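You operate a simulated robot arm through the tools that you are given. There is no shell and no other tool.

You are at the controls of a simulated two-armed robot. One attempt, no reset.

## Task
Dry aid nine in the drying box.
Fine: lid shut before the dry key, pressed once; wait till its lamp is out.

Only the result counts: the job must be done as asked and must still hold three seconds after the hand-in. Knocking over, shifting, dropping, spilling or breaking anything else fails it. Lids that push on must go on centred and level and be pressed home; caps that screw on are set level and turned clockwise until they are tight.

## Robot
Two 7-joint arms with fingered hands on one trunk that stands fixed in place. Base frame: the origin is at the foot of the trunk, x ahead of it, y to its left, z up. Readings come in mm, degrees, newtons and seconds.
The left shoulder is at [60, 177, 975], the right one opposite. Payload 4 kg a hand.
The TCP of each hand is the grasp point between the finger pads, 37 mm short of the fingertips. In the tool frame z runs along the fingers and y along their closing line. Largest opening 124 mm; the body of the gripper starts 43 mm behind the TCP. The gripper is a hand of 3 fingers: y runs from the thumb to the fingers, the wrist lies at [-15, -108, -202] in the tool frame, and closing takes about 1.5 s.
Orientation is that of the tool frame in the base frame, as a unit quaternion [x, y, z, w]. With the fingers straight down and the wrist toward the robot, the tool's x, y and z point along [0, 1, 0], [1, 0, 0] and [0, 0, -1] of the base frame.

## Interface
- The arms move only by the tool play_rows. It takes "left_deltas", "right_deltas" or both (then of equal length, played together; a hand with none holds still); each is a list of rows, each an object of numbers (a shift or turn left out is 0, a gripper value left out holds the last): "ax", "ay", "az": the turn, a rotation vector about the tool's x, y, z in degrees; "dx", "dy", "dz": the shift along the tool's x, y, z in mm; "fingers": the opening, from 0 (shut) to 1 (fully open). In form: [{"ax": .., "ay": .., "az": .., "dx": .., "dy": .., "dz": .., "fingers": ..}, ...]. A call has 1 to 20 rows; each row shifts and turns the commanded pose from where the row before left it, along the tool's axes as they then stand. Each row takes 0.2 s and may step no farther than 50 mm and 8.6 degrees from the row before; otherwise, or with a gripper value out of range, the whole call is refused. A pose out of reach is approached as far as the arm can. The call stops where the force on the tool passes 40 N (or 10 N more than at its start, if that is more) or the arm is blocked; 0.2 s more then pass. Each finger travels about 72 mm/s and halts on what it meets, pressing with about 29 N; the grip force reading is that of the motor and also rises with nothing between the fingers. The clock runs only during rows and for 0.2 s after the last one: add rows that do not move to give the fingers time. The reply holds the time, the measured pose of the TCP, the force on the tool along the base axes, the opening and the grip force, in the units named above and with some noise, with the torque about the TCP (base axes, N m) and any sound that the robot's microphone picked up, and new pictures: "pictures" is both (left out), scene, wrist or none (wrist: the cameras of the hands that moved).
- Cameras (640 x 400 px; columns grow to the right, rows downward): "scene" is now at [57.5, -6.9, 1636.9]; the picture's right is [-0.08, -1.00, 0.00], its down [-0.56, 0.05, -0.82] and it looks along [0.82, -0.07, -0.57] (base axes); focal length 349 px, centre (320, 200). "left" rides on the left gripper at [-64, -76, -137] in its tool frame; the picture's right is [-0.84, -0.26, 0.48], its down [0.48, -0.76, 0.43] and it looks along [0.25, 0.60, 0.76] (tool axes); focal length 256 px, centre (320, 200). "right" rides on the right gripper at [64, -76, -137] in its tool frame; the picture's right is [-0.84, 0.26, -0.48], its down [-0.48, -0.76, 0.43] and it looks along [-0.26, 0.60, 0.76] (tool axes); focal length 256 px, centre (320, 200). There is no depth. A picture from a camera that has moved, and an enlarged one, comes with that camera's place and axes in the base frame and with its lens.
- move_column(by): slides the trunk up (or, below 0, down) by that many mm; the arms and the scene camera ride with it, the base frame stays. It gives what a move gives, with no picture.
- hand_shape(shape, hand): the hand has 3 fingers and takes this shape, open, in about a second: jaw (thumb against the fingers, like two jaws); tri (thumb and two fingers); tip (a fingertip pinch); poke (one finger out to press); point (the index stretched); flat (the hand flat); cup (the hand cupped); fist (a fist). The gripper value then closes the fingers along that shape, each until it touches; the sizes above hold for jaw. It gives what a move gives, with no picture.
- turn_head(pan, tilt): turns the head with the scene camera to pan (to the left, within 86 degrees either way) and tilt (down, from -29 to 69), counted from straight ahead of the robot. It gives what a move gives, and a new picture of the scene camera.
- enlarge(camera, box): a new picture of the part [left, top, right, bottom] of that camera's present view, enlarged. No time passes.
- sign_off(): hands the job in; it is judged then, once.

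Nothing tells you positions but the pictures and the camera data. Unless the task says otherwise, let go and move clear before handing in.

The tools are called after ">>>" by a JSON object that holds its "method" and its "body". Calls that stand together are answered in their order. play_rows: Moves the arms, as the interface text tells. Its arguments: {"type":"object","properties":{"left_deltas":{"type":"array"},"right_deltas":{"type":"array"},"pictures":{"type":"string","enum":["both","scene","wrist","none"]}},"required":[]} The other tools are called the same way: move_column (by) slides the trunk up or down; hand_shape (shape, hand) gives the hand a shape; turn_head (pan, tilt) turns the head that bears the scene camera; enlarge (camera, box) takes an enlarged picture of a part of a camera's view; sign_off () hands the job in.

At the start:

```text
clock: 0.0
left_ee_pos: [523.2, 189.3, 1322.3]
left_tool_rot: [0.706, 0.708, -0.001, -0.001]
left_contact_force: [-0.3, -0.6, -0.3]
left_wrist_torque: [0.0, 0.0, -0.04]
left_gripper_width: 123.8
left_gripper_force: 0.2
left_shape: jaw
right_ee_pos: [547.2, -238.0, 1326.3]
right_tool_rot: [0.707, 0.707, 0.0, 0.0]
right_contact_force: [0.7, 1.0, 0.2]
right_wrist_torque: [0.02, -0.01, -0.03]
right_gripper_width: 123.6
right_gripper_force: 0.0
right_shape: jaw
trunk travel left (down, up): [-500.0, 90.0]
head pan, tilt: [-4.8, 34.5]
```

scene: 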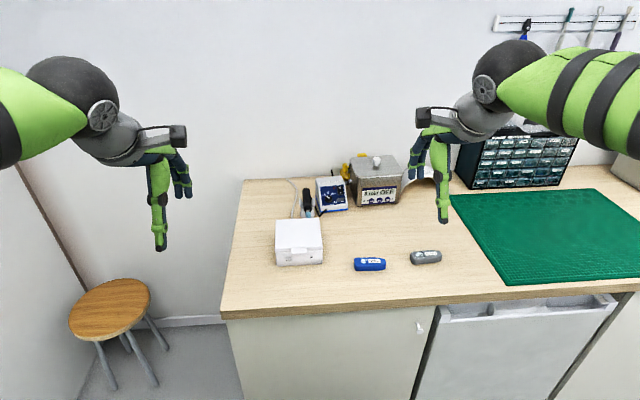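
right: 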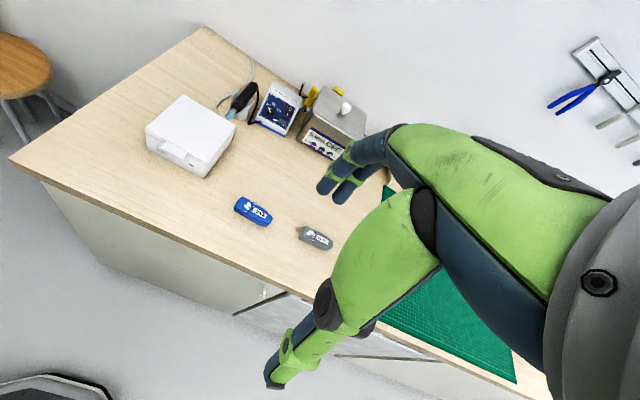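
left: 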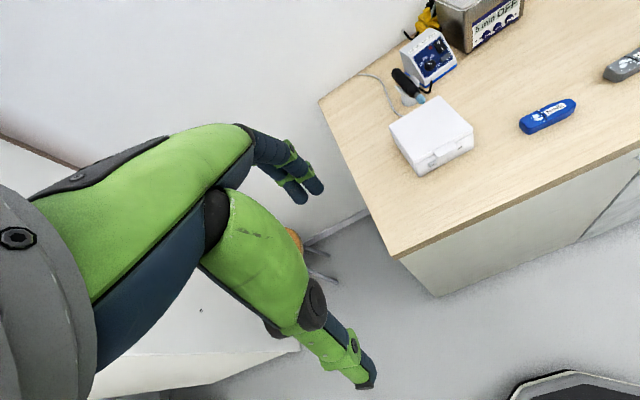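

I see a bench with a white box, a blue and a grey hearing-aid-like object, a soldering station and an ultrasonic-cleaner-like box. I'll enlarge the relevant parts to read labels before moving.

>>> {"method": "enlarge", "body": {"camera": "scene", "box": [260, 200, 460, 290]}}

>>> {"method": "enlarge", "body": {"camera": "scene", "box": [280, 140, 460, 240]}}

>>> {"method": "enlarge", "body": {"camera": "left", "box": [360, 60, 640, 200]}}

>>> {"method": "enlarge", "body": {"camera": "right", "box": [130, 60, 400, 260]}}

```text
3.20 times, centred on (360, 245) of scene
camera zoom: at [57.5, -6.9, 1636.9], right [-0.08, -1.0, 0.0], down [-0.56, 0.05, -0.82], along [0.82, -0.07, -0.57], focal length 1118 px, centre (192, 56)
```

zoom: 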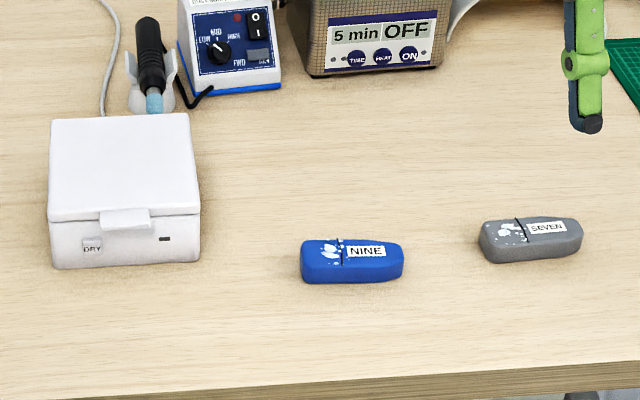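

```text
3.56 times, centred on (370, 190) of scene
camera zoom: at [57.5, -6.9, 1636.9], right [-0.08, -1.0, 0.0], down [-0.56, 0.05, -0.82], along [0.82, -0.07, -0.57], focal length 1242 px, centre (142, 236)
```

zoom: 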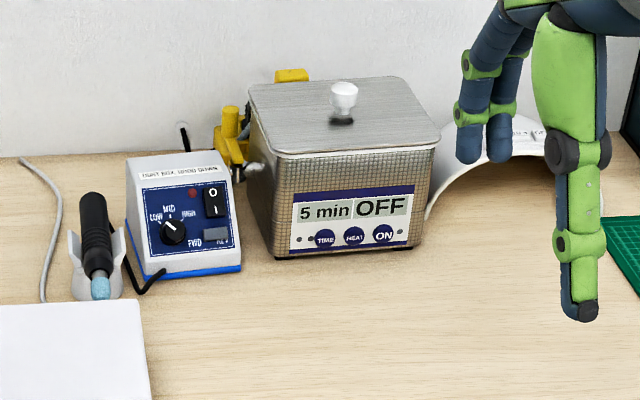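

```text
2.29 times, centred on (500, 130) of left
camera zoom: at [448.3, 125.5, 1459.7], right [-0.26, -0.84, -0.48], down [-0.76, 0.48, -0.43], along [0.6, 0.25, -0.76], focal length 585 px, centre (-91, 360)
```

zoom: 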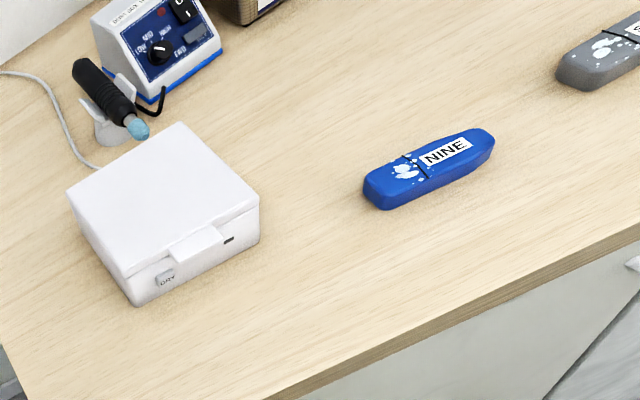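

```text
2.00 times, centred on (265, 160) of right
camera zoom: at [472.1, -173.0, 1462.5], right [0.26, -0.84, 0.48], down [-0.76, -0.48, -0.43], along [0.6, -0.26, -0.76], focal length 512 px, centre (430, 280)
```

zoom: 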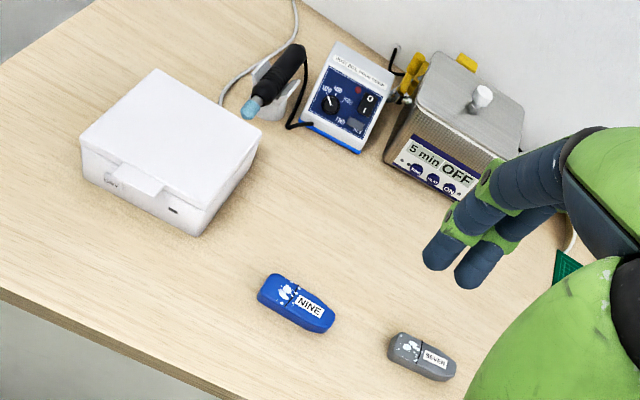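

I take the bench top to be at about z≈900, the blue aid NINE at about (770, -212), and the white drying box at x≈792–934, y≈-77..56. The DRY key and lamp are on its front face and its lid tab is in front. I'll move the left hand over the box for a closer look.

>>> {"method": "play_rows", "body": {"left_deltas": [{"dx": -18, "dy": 14, "dz": 25}, {"dx": -18, "dy": 14, "dz": 25}, {"dx": -18, "dy": 14, "dz": 25}, {"dx": -18, "dy": 14, "dz": 25}, {"dx": -18, "dy": 14, "dz": 25}, {"dx": -18, "dy": 14, "dz": 25}, {"dx": -18, "dy": 14, "dz": 25}, {"dx": -18, "dy": 14, "dz": 25}, {"dx": -18, "dy": 14, "dz": 25}, {"dx": -18, "dy": 14, "dz": 25}], "pictures": "both"}}

```text
clock: 2.2
left_ee_pos: [663.1, 9.5, 1072.1]
left_tool_rot: [0.707, 0.708, -0.001, 0.0]
left_contact_force: [-0.5, -0.8, -0.2]
left_wrist_torque: [0.0, 0.0, -0.01]
left_gripper_width: 123.9
left_gripper_force: 0.1
left_shape: jaw
right_ee_pos: [546.7, -239.1, 1326.2]
right_tool_rot: [0.707, 0.708, 0.0, 0.0]
right_contact_force: [0.9, -0.9, -0.5]
right_wrist_torque: [0.01, 0.01, 0.01]
right_gripper_width: 123.6
right_gripper_force: 0.1
right_shape: jaw
trunk travel left (down, up): [-500.0, 90.0]
head pan, tilt: [-4.8, 34.5]
camera scene: at [58.2, -7.5, 1636.9], right [-0.08, -1.0, 0.0], down [-0.56, 0.05, -0.82], along [0.82, -0.07, -0.57], focal length 349 px, centre (320, 200)
camera left: at [587.7, -54.8, 1209.6], right [-0.26, -0.84, -0.48], down [-0.76, 0.48, -0.43], along [0.6, 0.25, -0.76], focal length 256 px, centre (320, 200)
```

scene: 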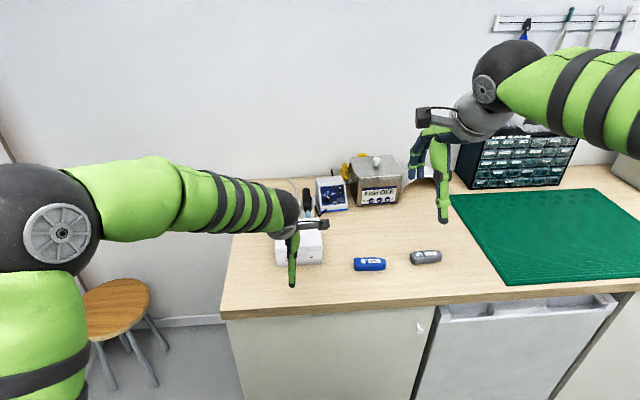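
left: 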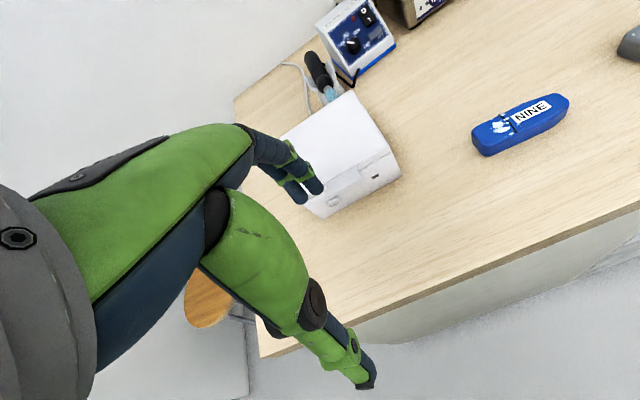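

The left hand is near the box; I'll enlarge the view to locate the box edges, tab, key and lamp accurately.

>>> {"method": "enlarge", "body": {"camera": "left", "box": [260, 70, 420, 230]}}

>>> {"method": "enlarge", "body": {"camera": "left", "box": [450, 70, 600, 170]}}

>>> {"method": "enlarge", "body": {"camera": "right", "box": [130, 80, 260, 190]}}

```text
2.50 times, centred on (340, 150) of left
camera zoom: at [587.7, -54.8, 1209.6], right [-0.26, -0.84, -0.48], down [-0.76, 0.48, -0.43], along [0.6, 0.25, -0.76], focal length 640 px, centre (270, 325)
```

zoom: 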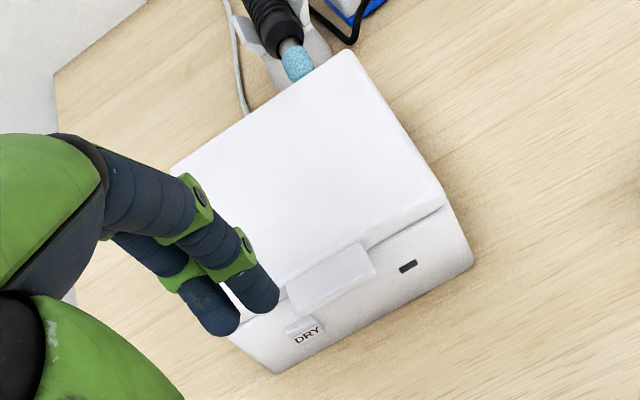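

```text
4.00 times, centred on (525, 120) of left
camera zoom: at [587.7, -54.8, 1209.6], right [-0.26, -0.84, -0.48], down [-0.76, 0.48, -0.43], along [0.6, 0.25, -0.76], focal length 1024 px, centre (-500, 520)
```

zoom: 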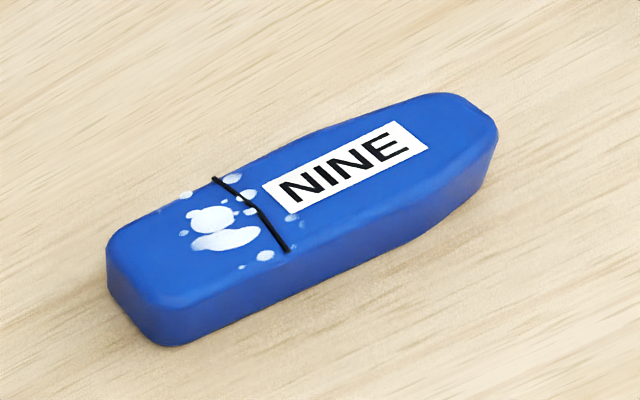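

```text
3.64 times, centred on (195, 135) of right
camera zoom: at [472.8, -173.6, 1462.2], right [0.26, -0.84, 0.48], down [-0.76, -0.48, -0.43], along [0.6, -0.25, -0.76], focal length 931 px, centre (774, 436)
```

zoom: 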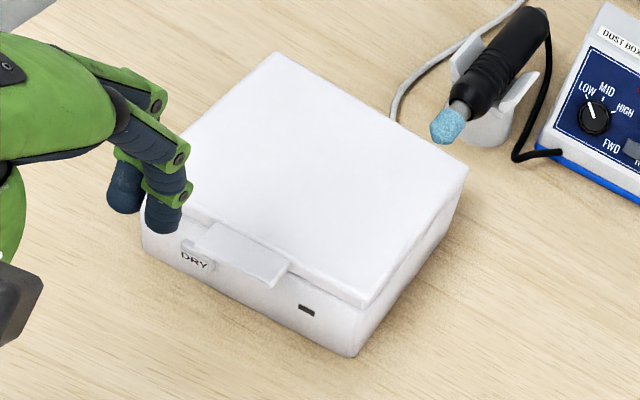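

The box is about 135×135 mm and 75 mm tall (table z≈893). The tab's outer edge is near (781, -10, 959) and the DRY key near (798, 21, 923). I'll try the poke shape on the left hand and look at its geometry.

>>> {"method": "hand_shape", "body": {"hand": "left", "shape": "poke"}}

>>> {"method": "play_rows", "body": {"left_deltas": [{}], "pictures": "both"}}

>>> {"method": "enlarge", "body": {"camera": "scene", "box": [220, 170, 380, 310]}}

```text
clock: 3.1
left_ee_pos: [662.7, 9.3, 1073.3]
left_tool_rot: [0.708, 0.706, 0.0, 0.0]
left_contact_force: [-0.7, 0.4, 0.6]
left_wrist_torque: [0.01, -0.01, 0.05]
left_gripper_width: 0.2
left_gripper_force: 0.1
left_shape: poke
right_ee_pos: [544.6, -238.3, 1326.3]
right_tool_rot: [0.707, 0.707, 0.0, 0.0]
right_contact_force: [0.4, 0.4, -0.2]
right_wrist_torque: [0.02, -0.02, -0.02]
right_gripper_width: 123.6
right_gripper_force: 0.1
right_shape: jaw
trunk travel left (down, up): [-500.0, 90.0]
head pan, tilt: [-4.8, 34.5]
```

```text
clock: 3.5
left_ee_pos: [662.6, 10.5, 1073.8]
left_tool_rot: [0.707, 0.707, -0.001, 0.001]
left_contact_force: [0.1, 0.1, 1.1]
left_wrist_torque: [0.0, 0.0, -0.02]
left_gripper_width: 0.1
left_gripper_force: 0.1
left_shape: poke
right_ee_pos: [547.5, -238.3, 1326.8]
right_tool_rot: [0.707, 0.707, -0.001, 0.0]
right_contact_force: [0.1, -0.2, -0.1]
right_wrist_torque: [0.0, -0.02, 0.01]
right_gripper_width: 123.8
right_gripper_force: 0.1
right_shape: jaw
trunk travel left (down, up): [-500.0, 90.0]
head pan, tilt: [-4.8, 34.5]
camera scene: at [57.6, -6.9, 1636.9], right [-0.08, -1.0, 0.0], down [-0.56, 0.05, -0.82], along [0.82, -0.07, -0.57], focal length 349 px, centre (320, 200)
camera left: at [587.1, -54.0, 1210.1], right [-0.26, -0.84, -0.48], down [-0.76, 0.48, -0.44], along [0.6, 0.25, -0.76], focal length 256 px, centre (320, 200)
```

scene: 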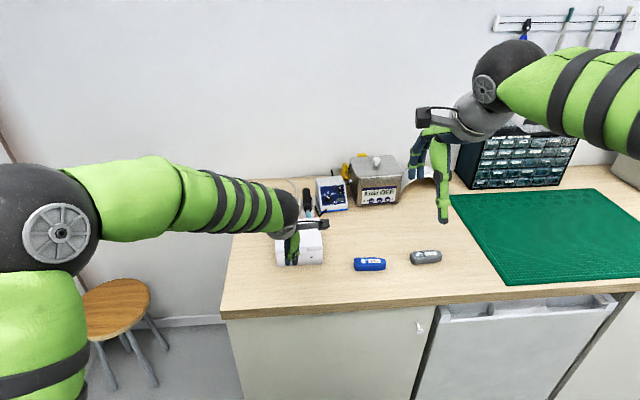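
left: 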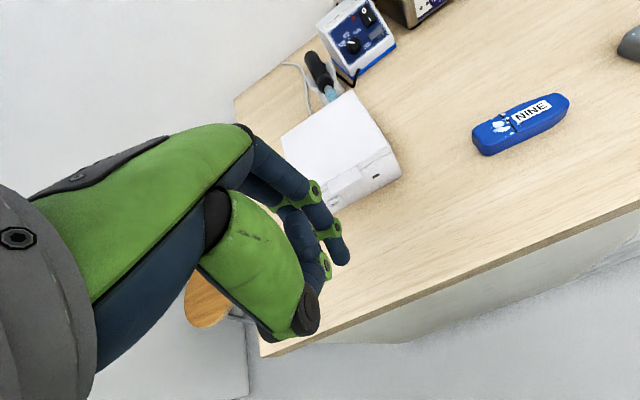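

```text
2.86 times, centred on (300, 240) of scene
camera zoom: at [57.6, -6.9, 1636.9], right [-0.08, -1.0, 0.0], down [-0.56, 0.05, -0.82], along [0.82, -0.07, -0.57], focal length 998 px, centre (377, 86)
```

zoom: 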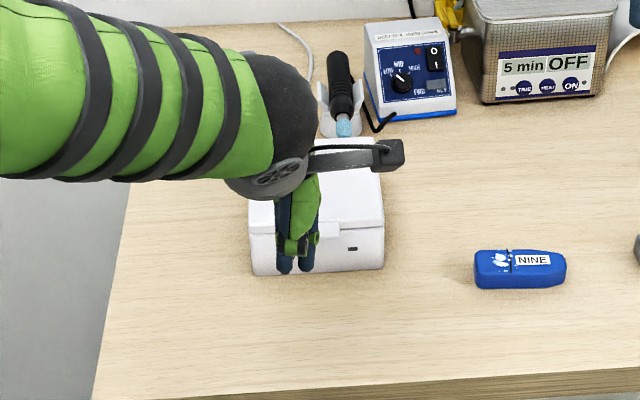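

>>> {"method": "enlarge", "body": {"camera": "left", "box": [200, 120, 380, 350]}}

>>> {"method": "enlarge", "body": {"camera": "scene", "box": [270, 200, 350, 280]}}

>>> {"method": "enlarge", "body": {"camera": "right", "box": [60, 20, 260, 190]}}

```text
1.74 times, centred on (290, 235) of left
camera zoom: at [587.1, -54.0, 1210.1], right [-0.26, -0.84, -0.48], down [-0.76, 0.48, -0.44], along [0.6, 0.25, -0.76], focal length 445 px, centre (372, 139)
```

zoom: 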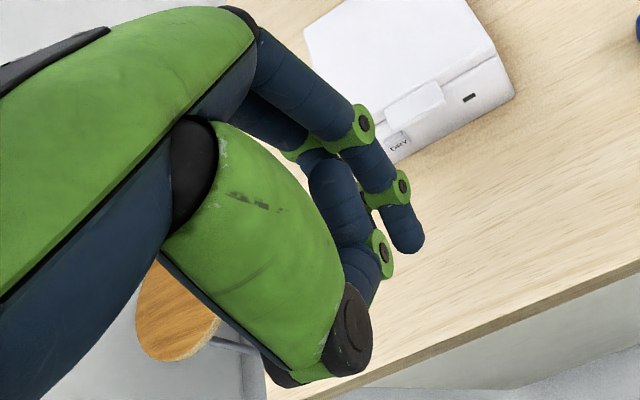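

```text
5.00 times, centred on (310, 240) of scene
camera zoom: at [57.6, -6.9, 1636.9], right [-0.08, -1.0, 0.0], down [-0.56, 0.05, -0.82], along [0.82, -0.07, -0.57], focal length 1746 px, centre (370, 0)
```

zoom: 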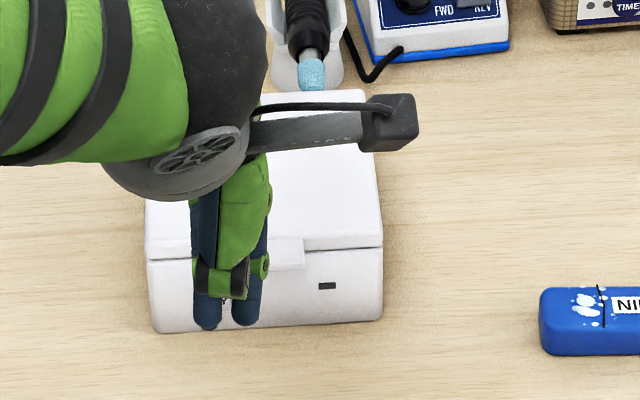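

```text
2.35 times, centred on (160, 105) of right
camera zoom: at [472.1, -173.0, 1462.5], right [0.26, -0.84, 0.48], down [-0.76, -0.48, -0.43], along [0.6, -0.26, -0.76], focal length 602 px, centre (696, 424)
```

zoom: 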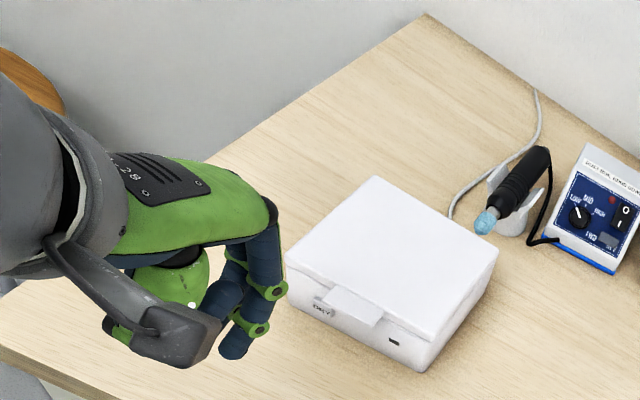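

Poke keeps both fingers bunched near the thumb. I'll compare with the point shape, which may give a slimmer probe.

>>> {"method": "hand_shape", "body": {"hand": "left", "shape": "point"}}

>>> {"method": "enlarge", "body": {"camera": "left", "box": [200, 120, 380, 350]}}

>>> {"method": "enlarge", "body": {"camera": "scene", "box": [270, 200, 350, 280]}}

>>> {"method": "enlarge", "body": {"camera": "right", "box": [60, 20, 260, 190]}}

```text
clock: 4.4
left_ee_pos: [662.1, 10.2, 1073.0]
left_tool_rot: [0.708, 0.706, 0.0, -0.001]
left_contact_force: [0.4, 0.7, 0.2]
left_wrist_torque: [0.02, 0.01, -0.04]
left_gripper_width: 118.1
left_gripper_force: 0.0
left_shape: point
right_ee_pos: [546.5, -238.4, 1326.3]
right_tool_rot: [0.707, 0.707, 0.0, -0.001]
right_contact_force: [-0.3, -0.7, 0.4]
right_wrist_torque: [-0.04, 0.02, 0.0]
right_gripper_width: 123.3
right_gripper_force: 0.1
right_shape: jaw
trunk travel left (down, up): [-500.0, 90.0]
head pan, tilt: [-4.8, 34.5]
```

```text
1.74 times, centred on (290, 235) of left
camera zoom: at [587.1, -54.0, 1210.0], right [-0.26, -0.84, -0.48], down [-0.76, 0.48, -0.43], along [0.6, 0.25, -0.76], focal length 445 px, centre (372, 139)
```

zoom: 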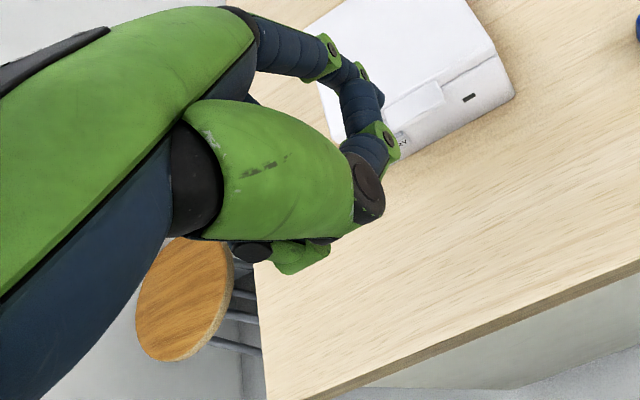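

```text
5.00 times, centred on (310, 240) of scene
camera zoom: at [57.6, -6.9, 1636.9], right [-0.08, -1.0, 0.0], down [-0.56, 0.05, -0.82], along [0.82, -0.07, -0.57], focal length 1746 px, centre (370, 0)
```

zoom: 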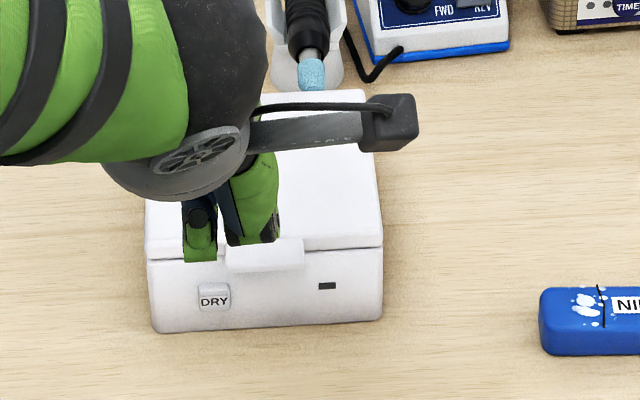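

```text
2.35 times, centred on (160, 105) of right
camera zoom: at [472.1, -173.1, 1462.4], right [0.26, -0.84, 0.48], down [-0.76, -0.48, -0.43], along [0.6, -0.26, -0.76], focal length 602 px, centre (696, 424)
```

zoom: 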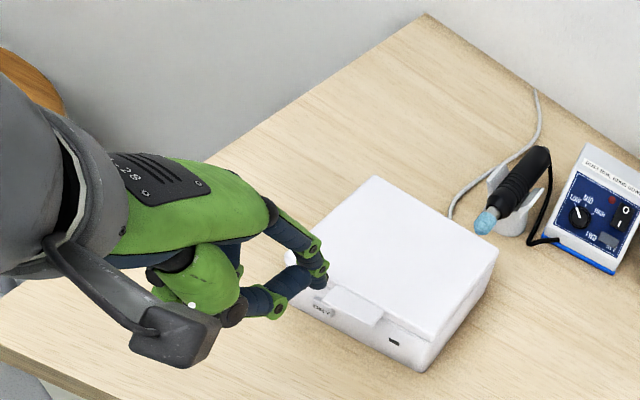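

>>> {"method": "play_rows", "body": {"left_deltas": [{}, {}, {}], "pictures": "none"}}

>>> {"method": "enlarge", "body": {"camera": "left", "box": [200, 120, 380, 350]}}

>>> {"method": "enlarge", "body": {"camera": "scene", "box": [270, 200, 350, 280]}}

```text
clock: 5.2
left_ee_pos: [662.6, 9.6, 1073.0]
left_tool_rot: [0.708, 0.706, 0.0, 0.0]
left_contact_force: [0.3, -0.4, 1.0]
left_wrist_torque: [0.04, -0.01, 0.02]
left_gripper_width: 118.0
left_gripper_force: 0.1
left_shape: point
right_ee_pos: [547.4, -237.7, 1328.1]
right_tool_rot: [0.707, 0.707, 0.0, -0.001]
right_contact_force: [0.4, -0.6, -0.7]
right_wrist_torque: [0.0, -0.01, 0.01]
right_gripper_width: 123.7
right_gripper_force: 0.0
right_shape: jaw
trunk travel left (down, up): [-500.0, 90.0]
head pan, tilt: [-4.8, 34.5]
```

```text
1.74 times, centred on (290, 235) of left
camera zoom: at [587.1, -54.0, 1210.0], right [-0.26, -0.84, -0.48], down [-0.76, 0.48, -0.43], along [0.6, 0.25, -0.76], focal length 445 px, centre (372, 139)
```

zoom: 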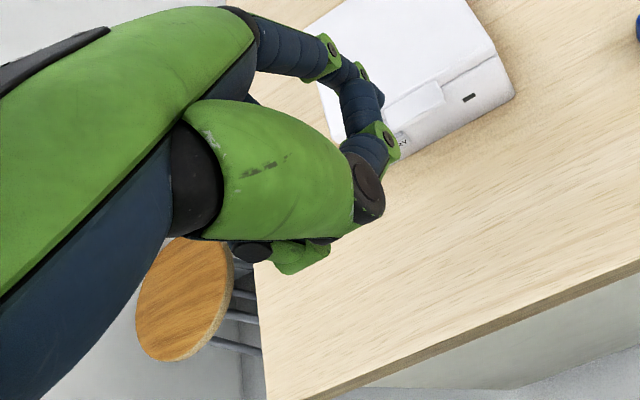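

```text
5.00 times, centred on (310, 240) of scene
camera zoom: at [57.6, -6.9, 1636.9], right [-0.08, -1.0, 0.0], down [-0.56, 0.05, -0.82], along [0.82, -0.07, -0.57], focal length 1746 px, centre (370, 0)
```

zoom: 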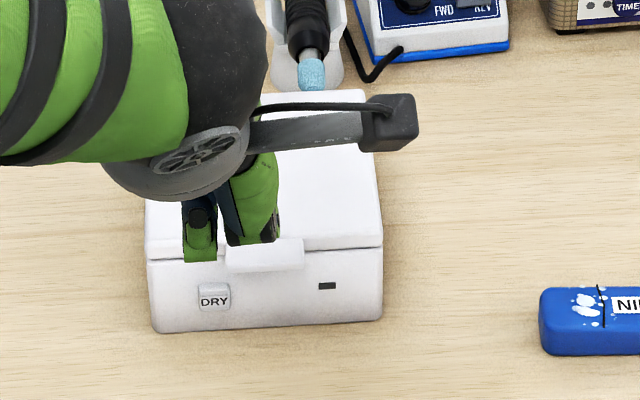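

Point curls the wrong way, so poke is better: its fingertip sits about 38 mm ahead of the TCP. I'll go back to poke and pitch the left hand up so the finger points forward and about 35° down, well away from everything.

>>> {"method": "hand_shape", "body": {"hand": "left", "shape": "poke"}}

>>> {"method": "play_rows", "body": {"left_deltas": [{"ax": -7.857}, {"ax": -7.857}, {"ax": -7.857}, {"ax": -7.857}, {"ax": -7.857}, {"ax": -7.857}, {"ax": -7.857}, {}, {}], "pictures": "both"}}

>>> {"method": "enlarge", "body": {"camera": "scene", "box": [240, 190, 360, 290]}}

>>> {"method": "enlarge", "body": {"camera": "right", "box": [60, 20, 260, 190]}}

```text
clock: 6.1
left_ee_pos: [662.0, 9.8, 1074.1]
left_tool_rot: [0.708, 0.707, 0.0, 0.0]
left_contact_force: [0.6, 0.3, 0.4]
left_wrist_torque: [-0.05, -0.03, 0.01]
left_gripper_width: 0.0
left_gripper_force: 0.1
left_shape: poke
right_ee_pos: [546.7, -238.6, 1326.8]
right_tool_rot: [0.707, 0.707, -0.001, 0.0]
right_contact_force: [0.3, -1.0, 0.8]
right_wrist_torque: [0.0, -0.02, 0.01]
right_gripper_width: 123.7
right_gripper_force: 0.1
right_shape: jaw
trunk travel left (down, up): [-500.0, 90.0]
head pan, tilt: [-4.8, 34.5]
```

```text
clock: 8.1
left_ee_pos: [663.9, 9.4, 1073.7]
left_tool_rot: [0.627, 0.627, 0.326, 0.327]
left_contact_force: [0.2, -0.6, -0.2]
left_wrist_torque: [0.0, 0.01, 0.01]
left_gripper_width: 0.2
left_gripper_force: 0.2
left_shape: poke
right_ee_pos: [546.4, -237.6, 1326.6]
right_tool_rot: [0.707, 0.707, -0.001, 0.0]
right_contact_force: [0.3, 0.4, 0.2]
right_wrist_torque: [0.0, 0.03, 0.01]
right_gripper_width: 123.7
right_gripper_force: 0.1
right_shape: jaw
trunk travel left (down, up): [-500.0, 90.0]
head pan, tilt: [-4.8, 34.5]
camera scene: at [57.7, -7.0, 1636.9], right [-0.08, -1.0, 0.0], down [-0.56, 0.05, -0.82], along [0.82, -0.07, -0.57], focal length 349 px, centre (320, 200)
camera left: at [508.6, -54.7, 1089.7], right [0.25, -0.84, -0.49], down [-0.08, 0.48, -0.87], along [0.97, 0.25, 0.05], focal length 256 px, centre (320, 200)
```

scene: 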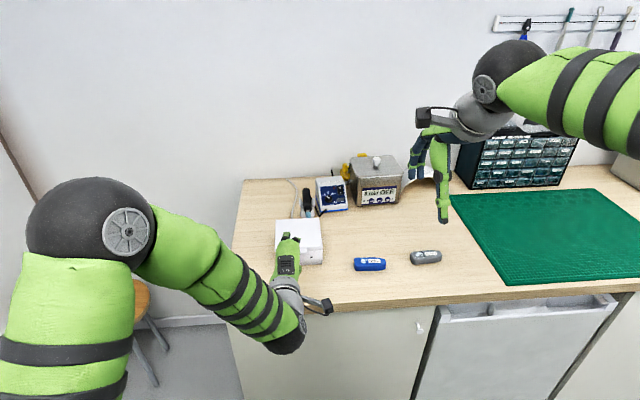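
left: 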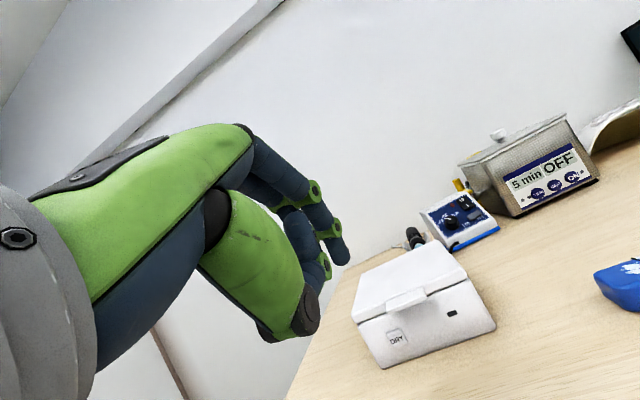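

```text
4.00 times, centred on (300, 240) of scene
camera zoom: at [57.7, -7.0, 1636.9], right [-0.08, -1.0, 0.0], down [-0.56, 0.05, -0.82], along [0.82, -0.07, -0.57], focal length 1397 px, centre (400, 40)
```

zoom: 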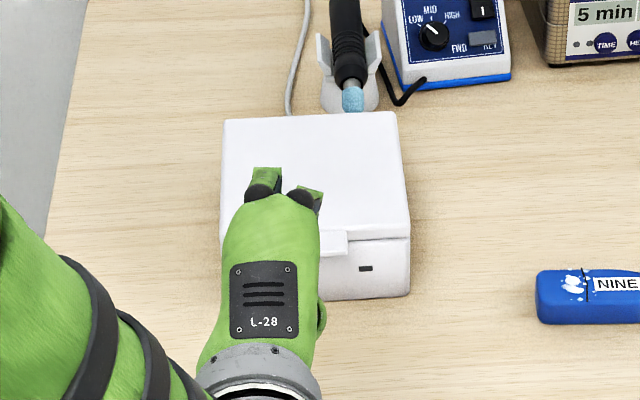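

```text
2.35 times, centred on (160, 105) of right
camera zoom: at [472.2, -173.1, 1462.4], right [0.26, -0.84, 0.48], down [-0.76, -0.48, -0.43], along [0.6, -0.26, -0.76], focal length 602 px, centre (696, 424)
```

zoom: 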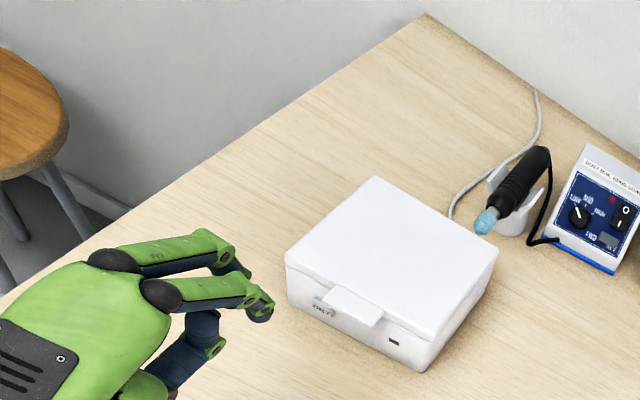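

The hand pitches fine, but I need the exact geometry of the bunched fingers before touching anything, so I'll zoom in on them.

>>> {"method": "enlarge", "body": {"camera": "left", "box": [240, 130, 380, 350]}}

>>> {"method": "enlarge", "body": {"camera": "right", "box": [60, 100, 200, 190]}}

>>> {"method": "enlarge", "body": {"camera": "left", "box": [330, 230, 510, 380]}}

```text
1.82 times, centred on (310, 240) of left
camera zoom: at [508.6, -54.7, 1089.7], right [0.25, -0.84, -0.49], down [-0.08, 0.48, -0.87], along [0.97, 0.25, 0.05], focal length 465 px, centre (338, 127)
```

zoom: 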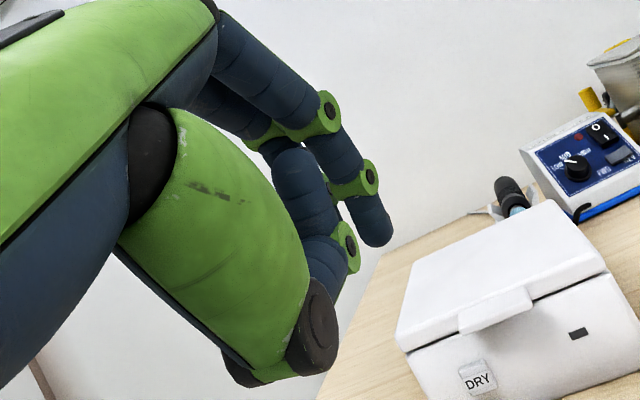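

```text
4.44 times, centred on (130, 145) of right
camera zoom: at [472.2, -173.1, 1462.4], right [0.26, -0.84, 0.48], down [-0.76, -0.48, -0.43], along [0.6, -0.26, -0.76], focal length 1138 px, centre (1164, 444)
```

zoom: 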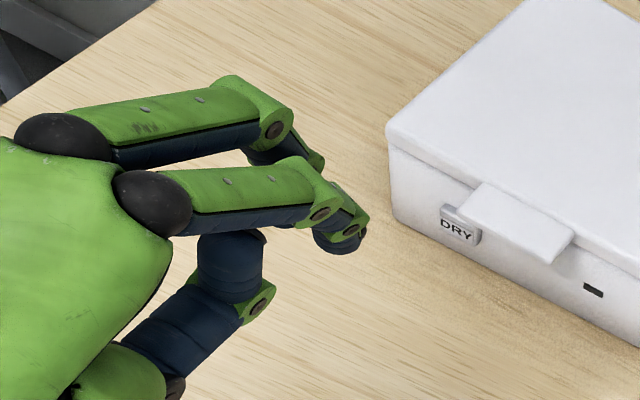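

```text
2.67 times, centred on (420, 305) of left
camera zoom: at [508.6, -54.7, 1089.7], right [0.25, -0.84, -0.49], down [-0.08, 0.48, -0.87], along [0.97, 0.25, 0.05], focal length 683 px, centre (53, -80)
```

zoom: 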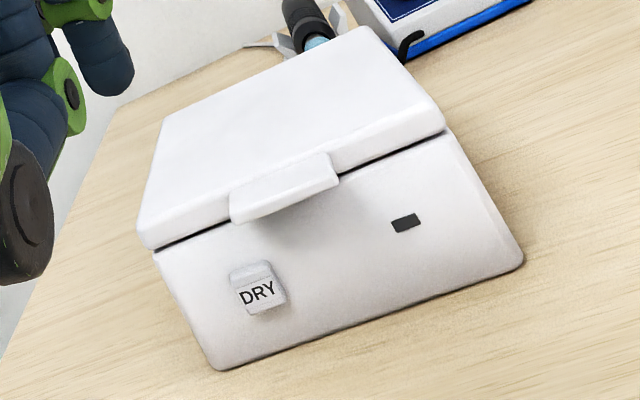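

The poke fingers curl toward the thumb. The jaw shape, closed, should give a straight wedge along the tool axis, so I'll switch to it and check.

>>> {"method": "hand_shape", "body": {"hand": "left", "shape": "jaw"}}

>>> {"method": "play_rows", "body": {"left_deltas": [{"fingers": 0}, {}, {}, {}, {}, {}, {}, {}], "pictures": "wrist"}}

>>> {"method": "enlarge", "body": {"camera": "left", "box": [240, 130, 420, 350]}}

>>> {"method": "enlarge", "body": {"camera": "right", "box": [60, 90, 220, 190]}}

```text
clock: 9.0
left_ee_pos: [663.2, 9.8, 1072.6]
left_tool_rot: [0.628, 0.627, 0.326, 0.327]
left_contact_force: [0.1, -0.4, 0.2]
left_wrist_torque: [0.03, 0.01, 0.0]
left_gripper_width: 124.0
left_gripper_force: 0.0
left_shape: jaw
right_ee_pos: [547.2, -237.7, 1326.9]
right_tool_rot: [0.707, 0.707, 0.0, 0.0]
right_contact_force: [0.5, 0.5, -0.1]
right_wrist_torque: [0.01, 0.02, -0.01]
right_gripper_width: 123.9
right_gripper_force: 0.0
right_shape: jaw
trunk travel left (down, up): [-500.0, 90.0]
head pan, tilt: [-4.8, 34.5]
```

```text
clock: 10.8
left_ee_pos: [663.1, 10.0, 1072.6]
left_tool_rot: [0.627, 0.627, 0.327, 0.327]
left_contact_force: [-0.2, 0.9, -0.1]
left_wrist_torque: [-0.04, 0.0, -0.01]
left_gripper_width: 0.2
left_gripper_force: 29.0
left_shape: jaw
right_ee_pos: [547.2, -237.5, 1327.1]
right_tool_rot: [0.707, 0.707, 0.001, 0.0]
right_contact_force: [0.6, -0.4, 0.3]
right_wrist_torque: [-0.01, -0.04, 0.0]
right_gripper_width: 123.8
right_gripper_force: 0.1
right_shape: jaw
trunk travel left (down, up): [-500.0, 90.0]
head pan, tilt: [-4.8, 34.5]
camera left: at [508.7, -54.6, 1089.9], right [0.25, -0.84, -0.49], down [-0.08, 0.48, -0.87], along [0.97, 0.25, 0.05], focal length 256 px, centre (320, 200)
```

left: 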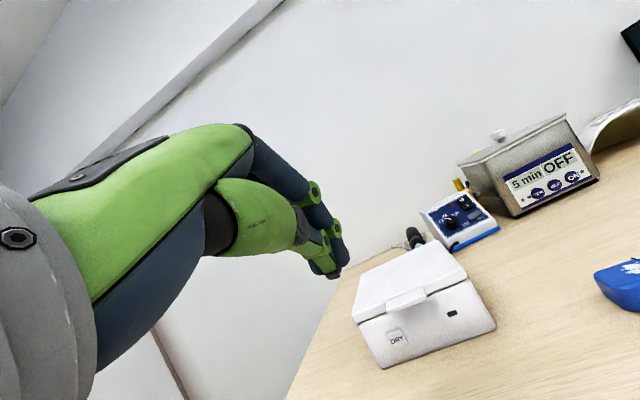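

```text
1.82 times, centred on (330, 240) of left
camera zoom: at [508.7, -54.6, 1089.9], right [0.25, -0.84, -0.49], down [-0.08, 0.48, -0.87], along [0.97, 0.25, 0.05], focal length 465 px, centre (302, 127)
```

zoom: 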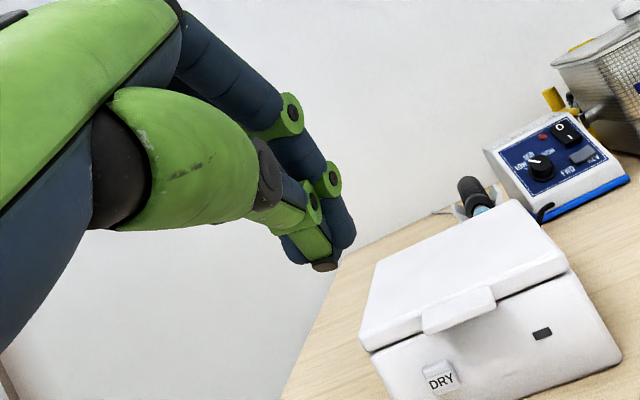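

```text
4.00 times, centred on (140, 140) of right
camera zoom: at [472.1, -173.1, 1462.5], right [0.26, -0.84, 0.48], down [-0.76, -0.48, -0.43], along [0.6, -0.26, -0.76], focal length 1024 px, centre (1040, 440)
```

zoom: 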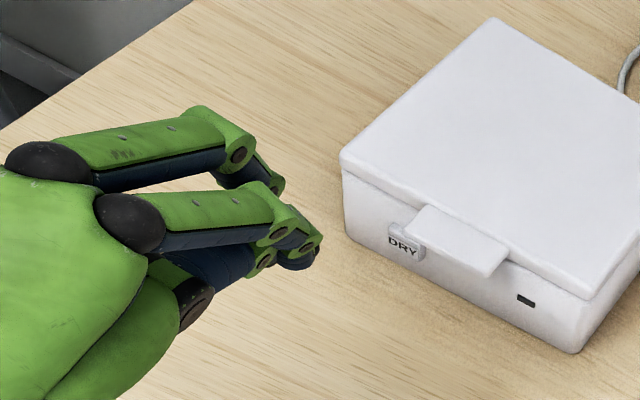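

Closed, the thumb is straight along the tool axis while the fingers stay curled. So I'll use the thumb as the hook: jaw about 70 mm open, tool pitched to 20° below horizontal, thumb passing under the tab and fingers above the lid. First I'll move to a stand-off in front of the box.

>>> {"method": "play_rows", "body": {"left_deltas": [{"ax": -7.5, "fingers": 0.565}, {"ax": -7.5}, {}, {}, {"dx": -5.5, "dy": -17.5, "dz": 16.2}, {"dx": -5.5, "dy": -17.5, "dz": 16.2}, {"dx": -5.5, "dy": -17.5, "dz": 16.2}, {"dx": -5.5, "dy": -17.5, "dz": 16.2}, {}], "pictures": "both"}}

>>> {"method": "enlarge", "body": {"camera": "left", "box": [220, 120, 500, 370]}}

>>> {"method": "enlarge", "body": {"camera": "right", "box": [100, 70, 260, 190]}}

```text
clock: 12.8
left_ee_pos: [700.1, -13.1, 985.6]
left_tool_rot: [0.579, 0.579, 0.406, 0.406]
left_contact_force: [-0.3, 0.9, -0.6]
left_wrist_torque: [0.04, -0.02, -0.02]
left_gripper_width: 69.7
left_gripper_force: 0.2
left_shape: jaw
right_ee_pos: [546.9, -237.5, 1326.9]
right_tool_rot: [0.708, 0.707, 0.0, 0.0]
right_contact_force: [0.2, -0.5, -0.1]
right_wrist_torque: [0.02, -0.02, 0.01]
right_gripper_width: 123.7
right_gripper_force: 0.0
right_shape: jaw
trunk travel left (down, up): [-500.0, 90.0]
head pan, tilt: [-4.8, 34.5]
camera scene: at [57.5, -6.9, 1637.0], right [-0.08, -1.0, 0.0], down [-0.56, 0.05, -0.82], along [0.82, -0.07, -0.57], focal length 349 px, centre (320, 200)
camera left: at [547.1, -77.7, 960.2], right [0.37, -0.84, -0.41], down [0.15, 0.48, -0.86], along [0.92, 0.25, 0.3], focal length 256 px, centre (320, 200)
```

scene: 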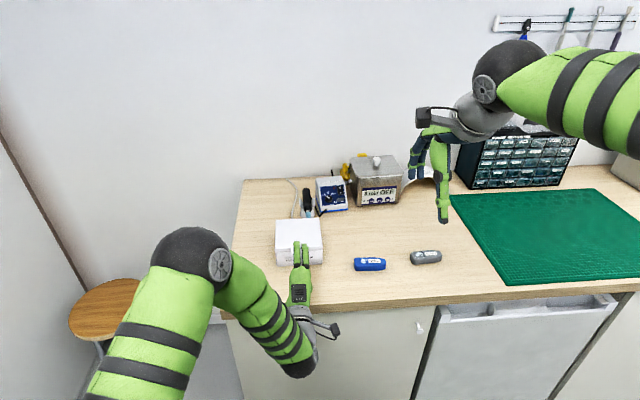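
left: 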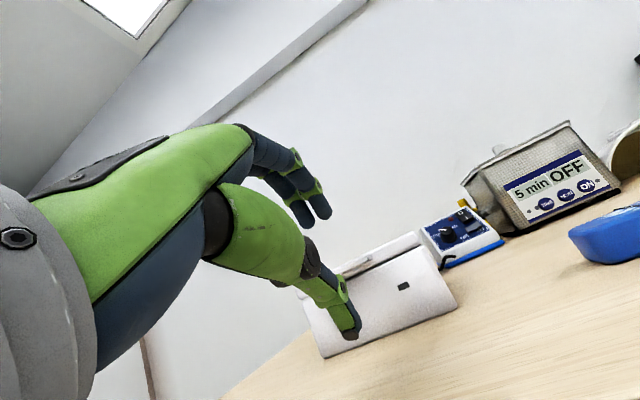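

```text
1.60 times, centred on (360, 245) of left
camera zoom: at [547.1, -77.7, 960.2], right [0.37, -0.84, -0.41], down [0.15, 0.48, -0.86], along [0.92, 0.25, 0.3], focal length 410 px, centre (256, 128)
```

zoom: 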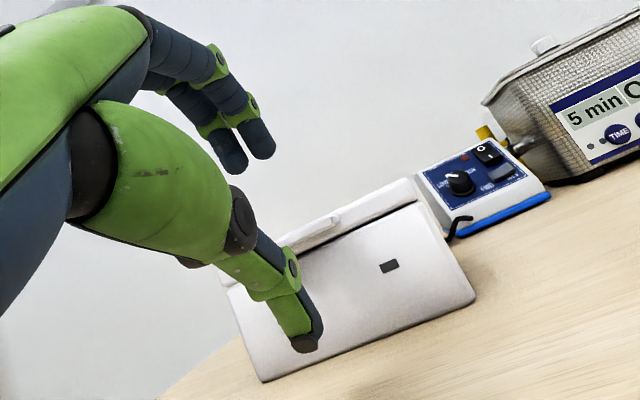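

```text
3.33 times, centred on (180, 130) of right
camera zoom: at [472.0, -173.0, 1462.5], right [0.26, -0.84, 0.48], down [-0.76, -0.48, -0.43], along [0.6, -0.26, -0.76], focal length 853 px, centre (787, 433)
```

zoom: 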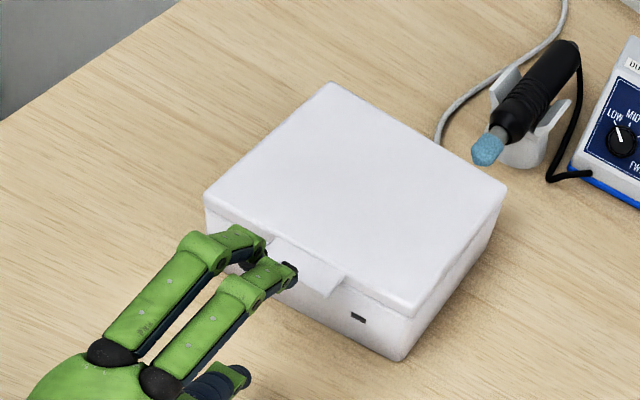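

The thumb tip is where expected, but it splays outward at this opening. I'll narrow the jaw to about 50 mm, pitch to 10° below horizontal for a flatter hook, and creep forward, stopping just short of the tab.

>>> {"method": "play_rows", "body": {"left_deltas": [{"ax": -5, "fingers": 0.403}, {"ax": -5}, {"dy": -9.5, "dz": 1.7}, {"dy": 2.6, "dz": 14.8}, {"dy": 2.6, "dz": 14.8}, {}], "pictures": "both"}}

>>> {"method": "enlarge", "body": {"camera": "left", "box": [220, 120, 500, 370]}}

>>> {"method": "enlarge", "body": {"camera": "right", "box": [100, 70, 260, 190]}}

>>> {"method": "enlarge", "body": {"camera": "scene", "box": [260, 200, 350, 280]}}

```text
clock: 14.2
left_ee_pos: [732.3, -12.6, 974.3]
left_tool_rot: [0.541, 0.542, 0.455, 0.454]
left_contact_force: [-0.9, 1.0, -0.2]
left_wrist_torque: [0.01, -0.01, -0.01]
left_gripper_width: 50.6
left_gripper_force: 0.0
left_shape: jaw
right_ee_pos: [546.4, -236.3, 1328.2]
right_tool_rot: [0.707, 0.707, 0.001, 0.0]
right_contact_force: [0.3, 0.0, 0.5]
right_wrist_torque: [-0.01, 0.01, -0.01]
right_gripper_width: 123.9
right_gripper_force: 0.0
right_shape: jaw
trunk travel left (down, up): [-500.0, 90.0]
head pan, tilt: [-4.8, 34.5]
camera scene: at [57.6, -7.0, 1636.9], right [-0.08, -1.0, 0.0], down [-0.56, 0.05, -0.82], along [0.82, -0.07, -0.57], focal length 349 px, centre (320, 200)
camera left: at [585.2, -76.9, 923.0], right [0.43, -0.84, -0.34], down [0.3, 0.48, -0.82], along [0.85, 0.25, 0.46], focal length 256 px, centre (320, 200)
```

scene: 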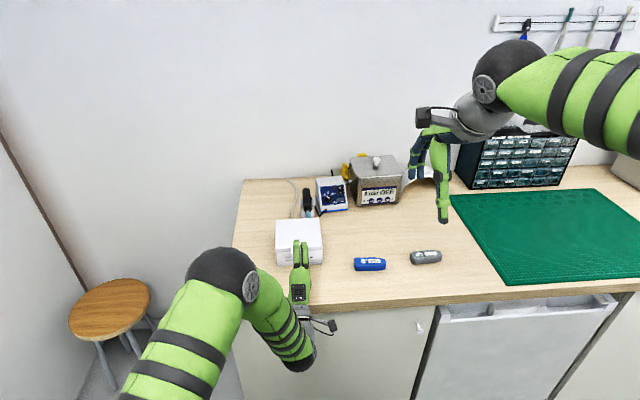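
left: 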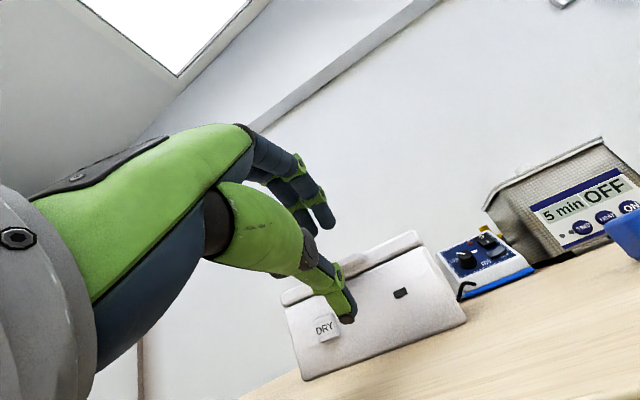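

```text
1.60 times, centred on (360, 245) of left
camera zoom: at [585.2, -76.9, 923.0], right [0.43, -0.84, -0.34], down [0.3, 0.48, -0.82], along [0.85, 0.25, 0.46], focal length 410 px, centre (256, 128)
```

zoom: 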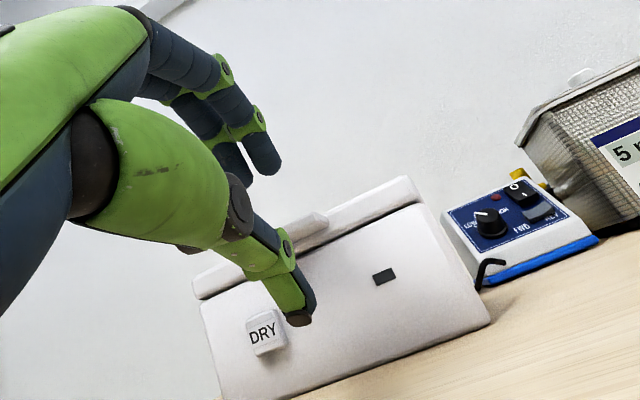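

```text
3.33 times, centred on (180, 130) of right
camera zoom: at [472.1, -173.1, 1462.5], right [0.26, -0.84, 0.48], down [-0.76, -0.48, -0.43], along [0.6, -0.26, -0.76], focal length 853 px, centre (787, 433)
```

zoom: 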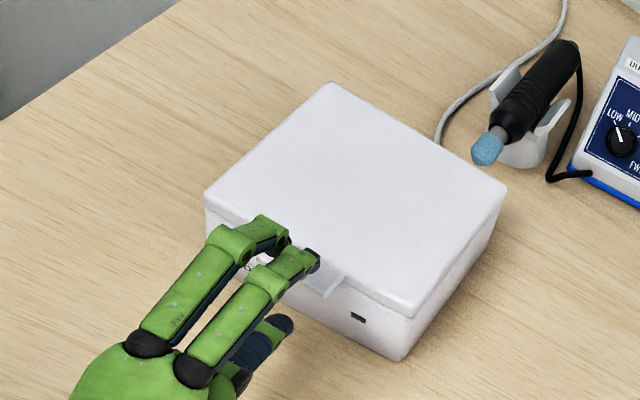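

```text
5.00 times, centred on (305, 240) of scene
camera zoom: at [57.6, -7.0, 1636.9], right [-0.08, -1.0, 0.0], down [-0.56, 0.05, -0.82], along [0.82, -0.07, -0.57], focal length 1746 px, centre (395, 0)
```

zoom: 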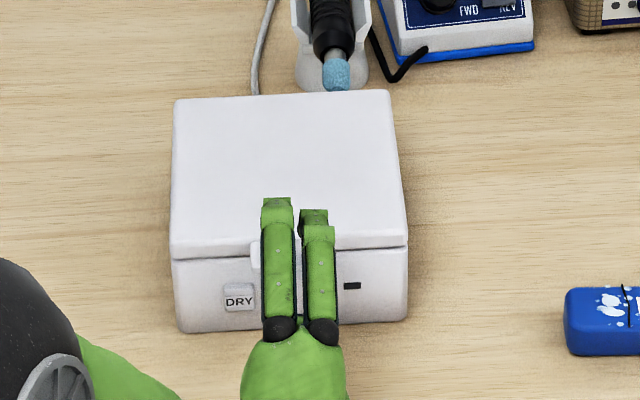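

The thumb tip is about (762, -10, 930), 20 mm short of the tab edge and well below it, and clear of the DRY key. I'll creep further in under the tab.

>>> {"method": "play_rows", "body": {"left_deltas": [{"dy": 1.5, "dz": 8}, {"dy": 1.5, "dz": 8}, {"dy": 0.9, "dz": 5}, {}], "pictures": "wrist"}}

>>> {"method": "enlarge", "body": {"camera": "left", "box": [260, 180, 480, 370]}}

>>> {"method": "enlarge", "body": {"camera": "right", "box": [100, 70, 260, 190]}}

```text
clock: 15.2
left_ee_pos: [753.0, -11.9, 975.0]
left_tool_rot: [0.542, 0.542, 0.454, 0.455]
left_contact_force: [-0.7, -0.5, 0.1]
left_wrist_torque: [-0.01, 0.01, 0.01]
left_gripper_width: 50.5
left_gripper_force: 0.1
left_shape: jaw
right_ee_pos: [547.2, -237.5, 1326.6]
right_tool_rot: [0.707, 0.707, 0.001, 0.0]
right_contact_force: [-0.1, 0.1, 0.3]
right_wrist_torque: [0.01, 0.02, 0.02]
right_gripper_width: 123.7
right_gripper_force: 0.2
right_shape: jaw
trunk travel left (down, up): [-500.0, 90.0]
head pan, tilt: [-4.8, 34.5]
camera left: at [605.4, -76.9, 924.1], right [0.43, -0.84, -0.34], down [0.3, 0.48, -0.82], along [0.85, 0.25, 0.46], focal length 256 px, centre (320, 200)
```

left: 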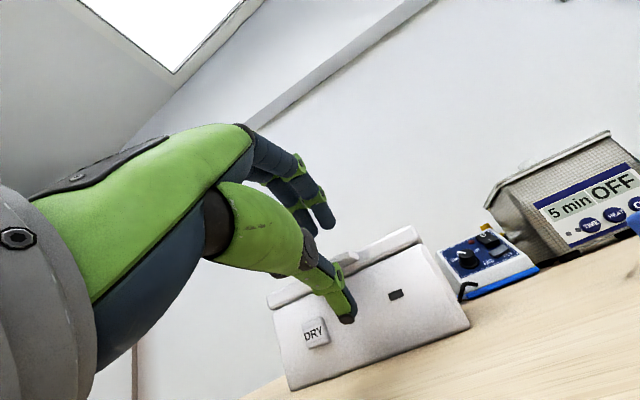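

```text
2.11 times, centred on (370, 275) of left
camera zoom: at [605.4, -76.9, 924.1], right [0.43, -0.84, -0.34], down [0.3, 0.48, -0.82], along [0.85, 0.25, 0.46], focal length 539 px, centre (215, 42)
```

zoom: 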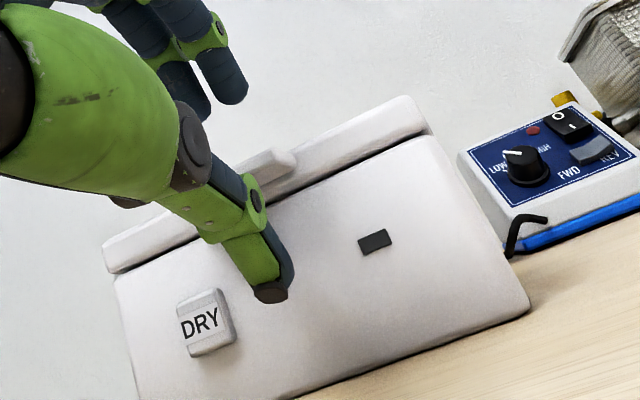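

```text
3.33 times, centred on (180, 130) of right
camera zoom: at [472.1, -173.1, 1462.5], right [0.26, -0.84, 0.48], down [-0.76, -0.48, -0.43], along [0.6, -0.26, -0.76], focal length 853 px, centre (787, 433)
```

zoom: 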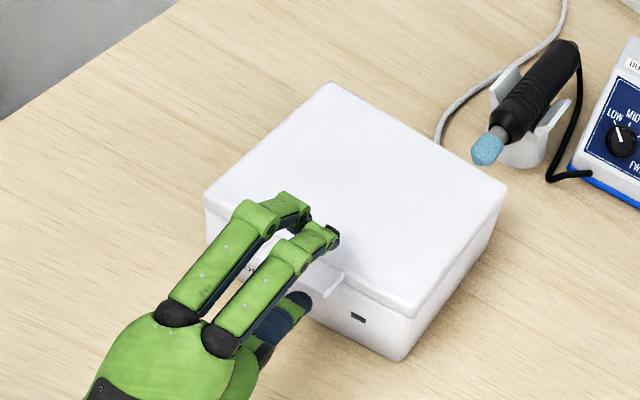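

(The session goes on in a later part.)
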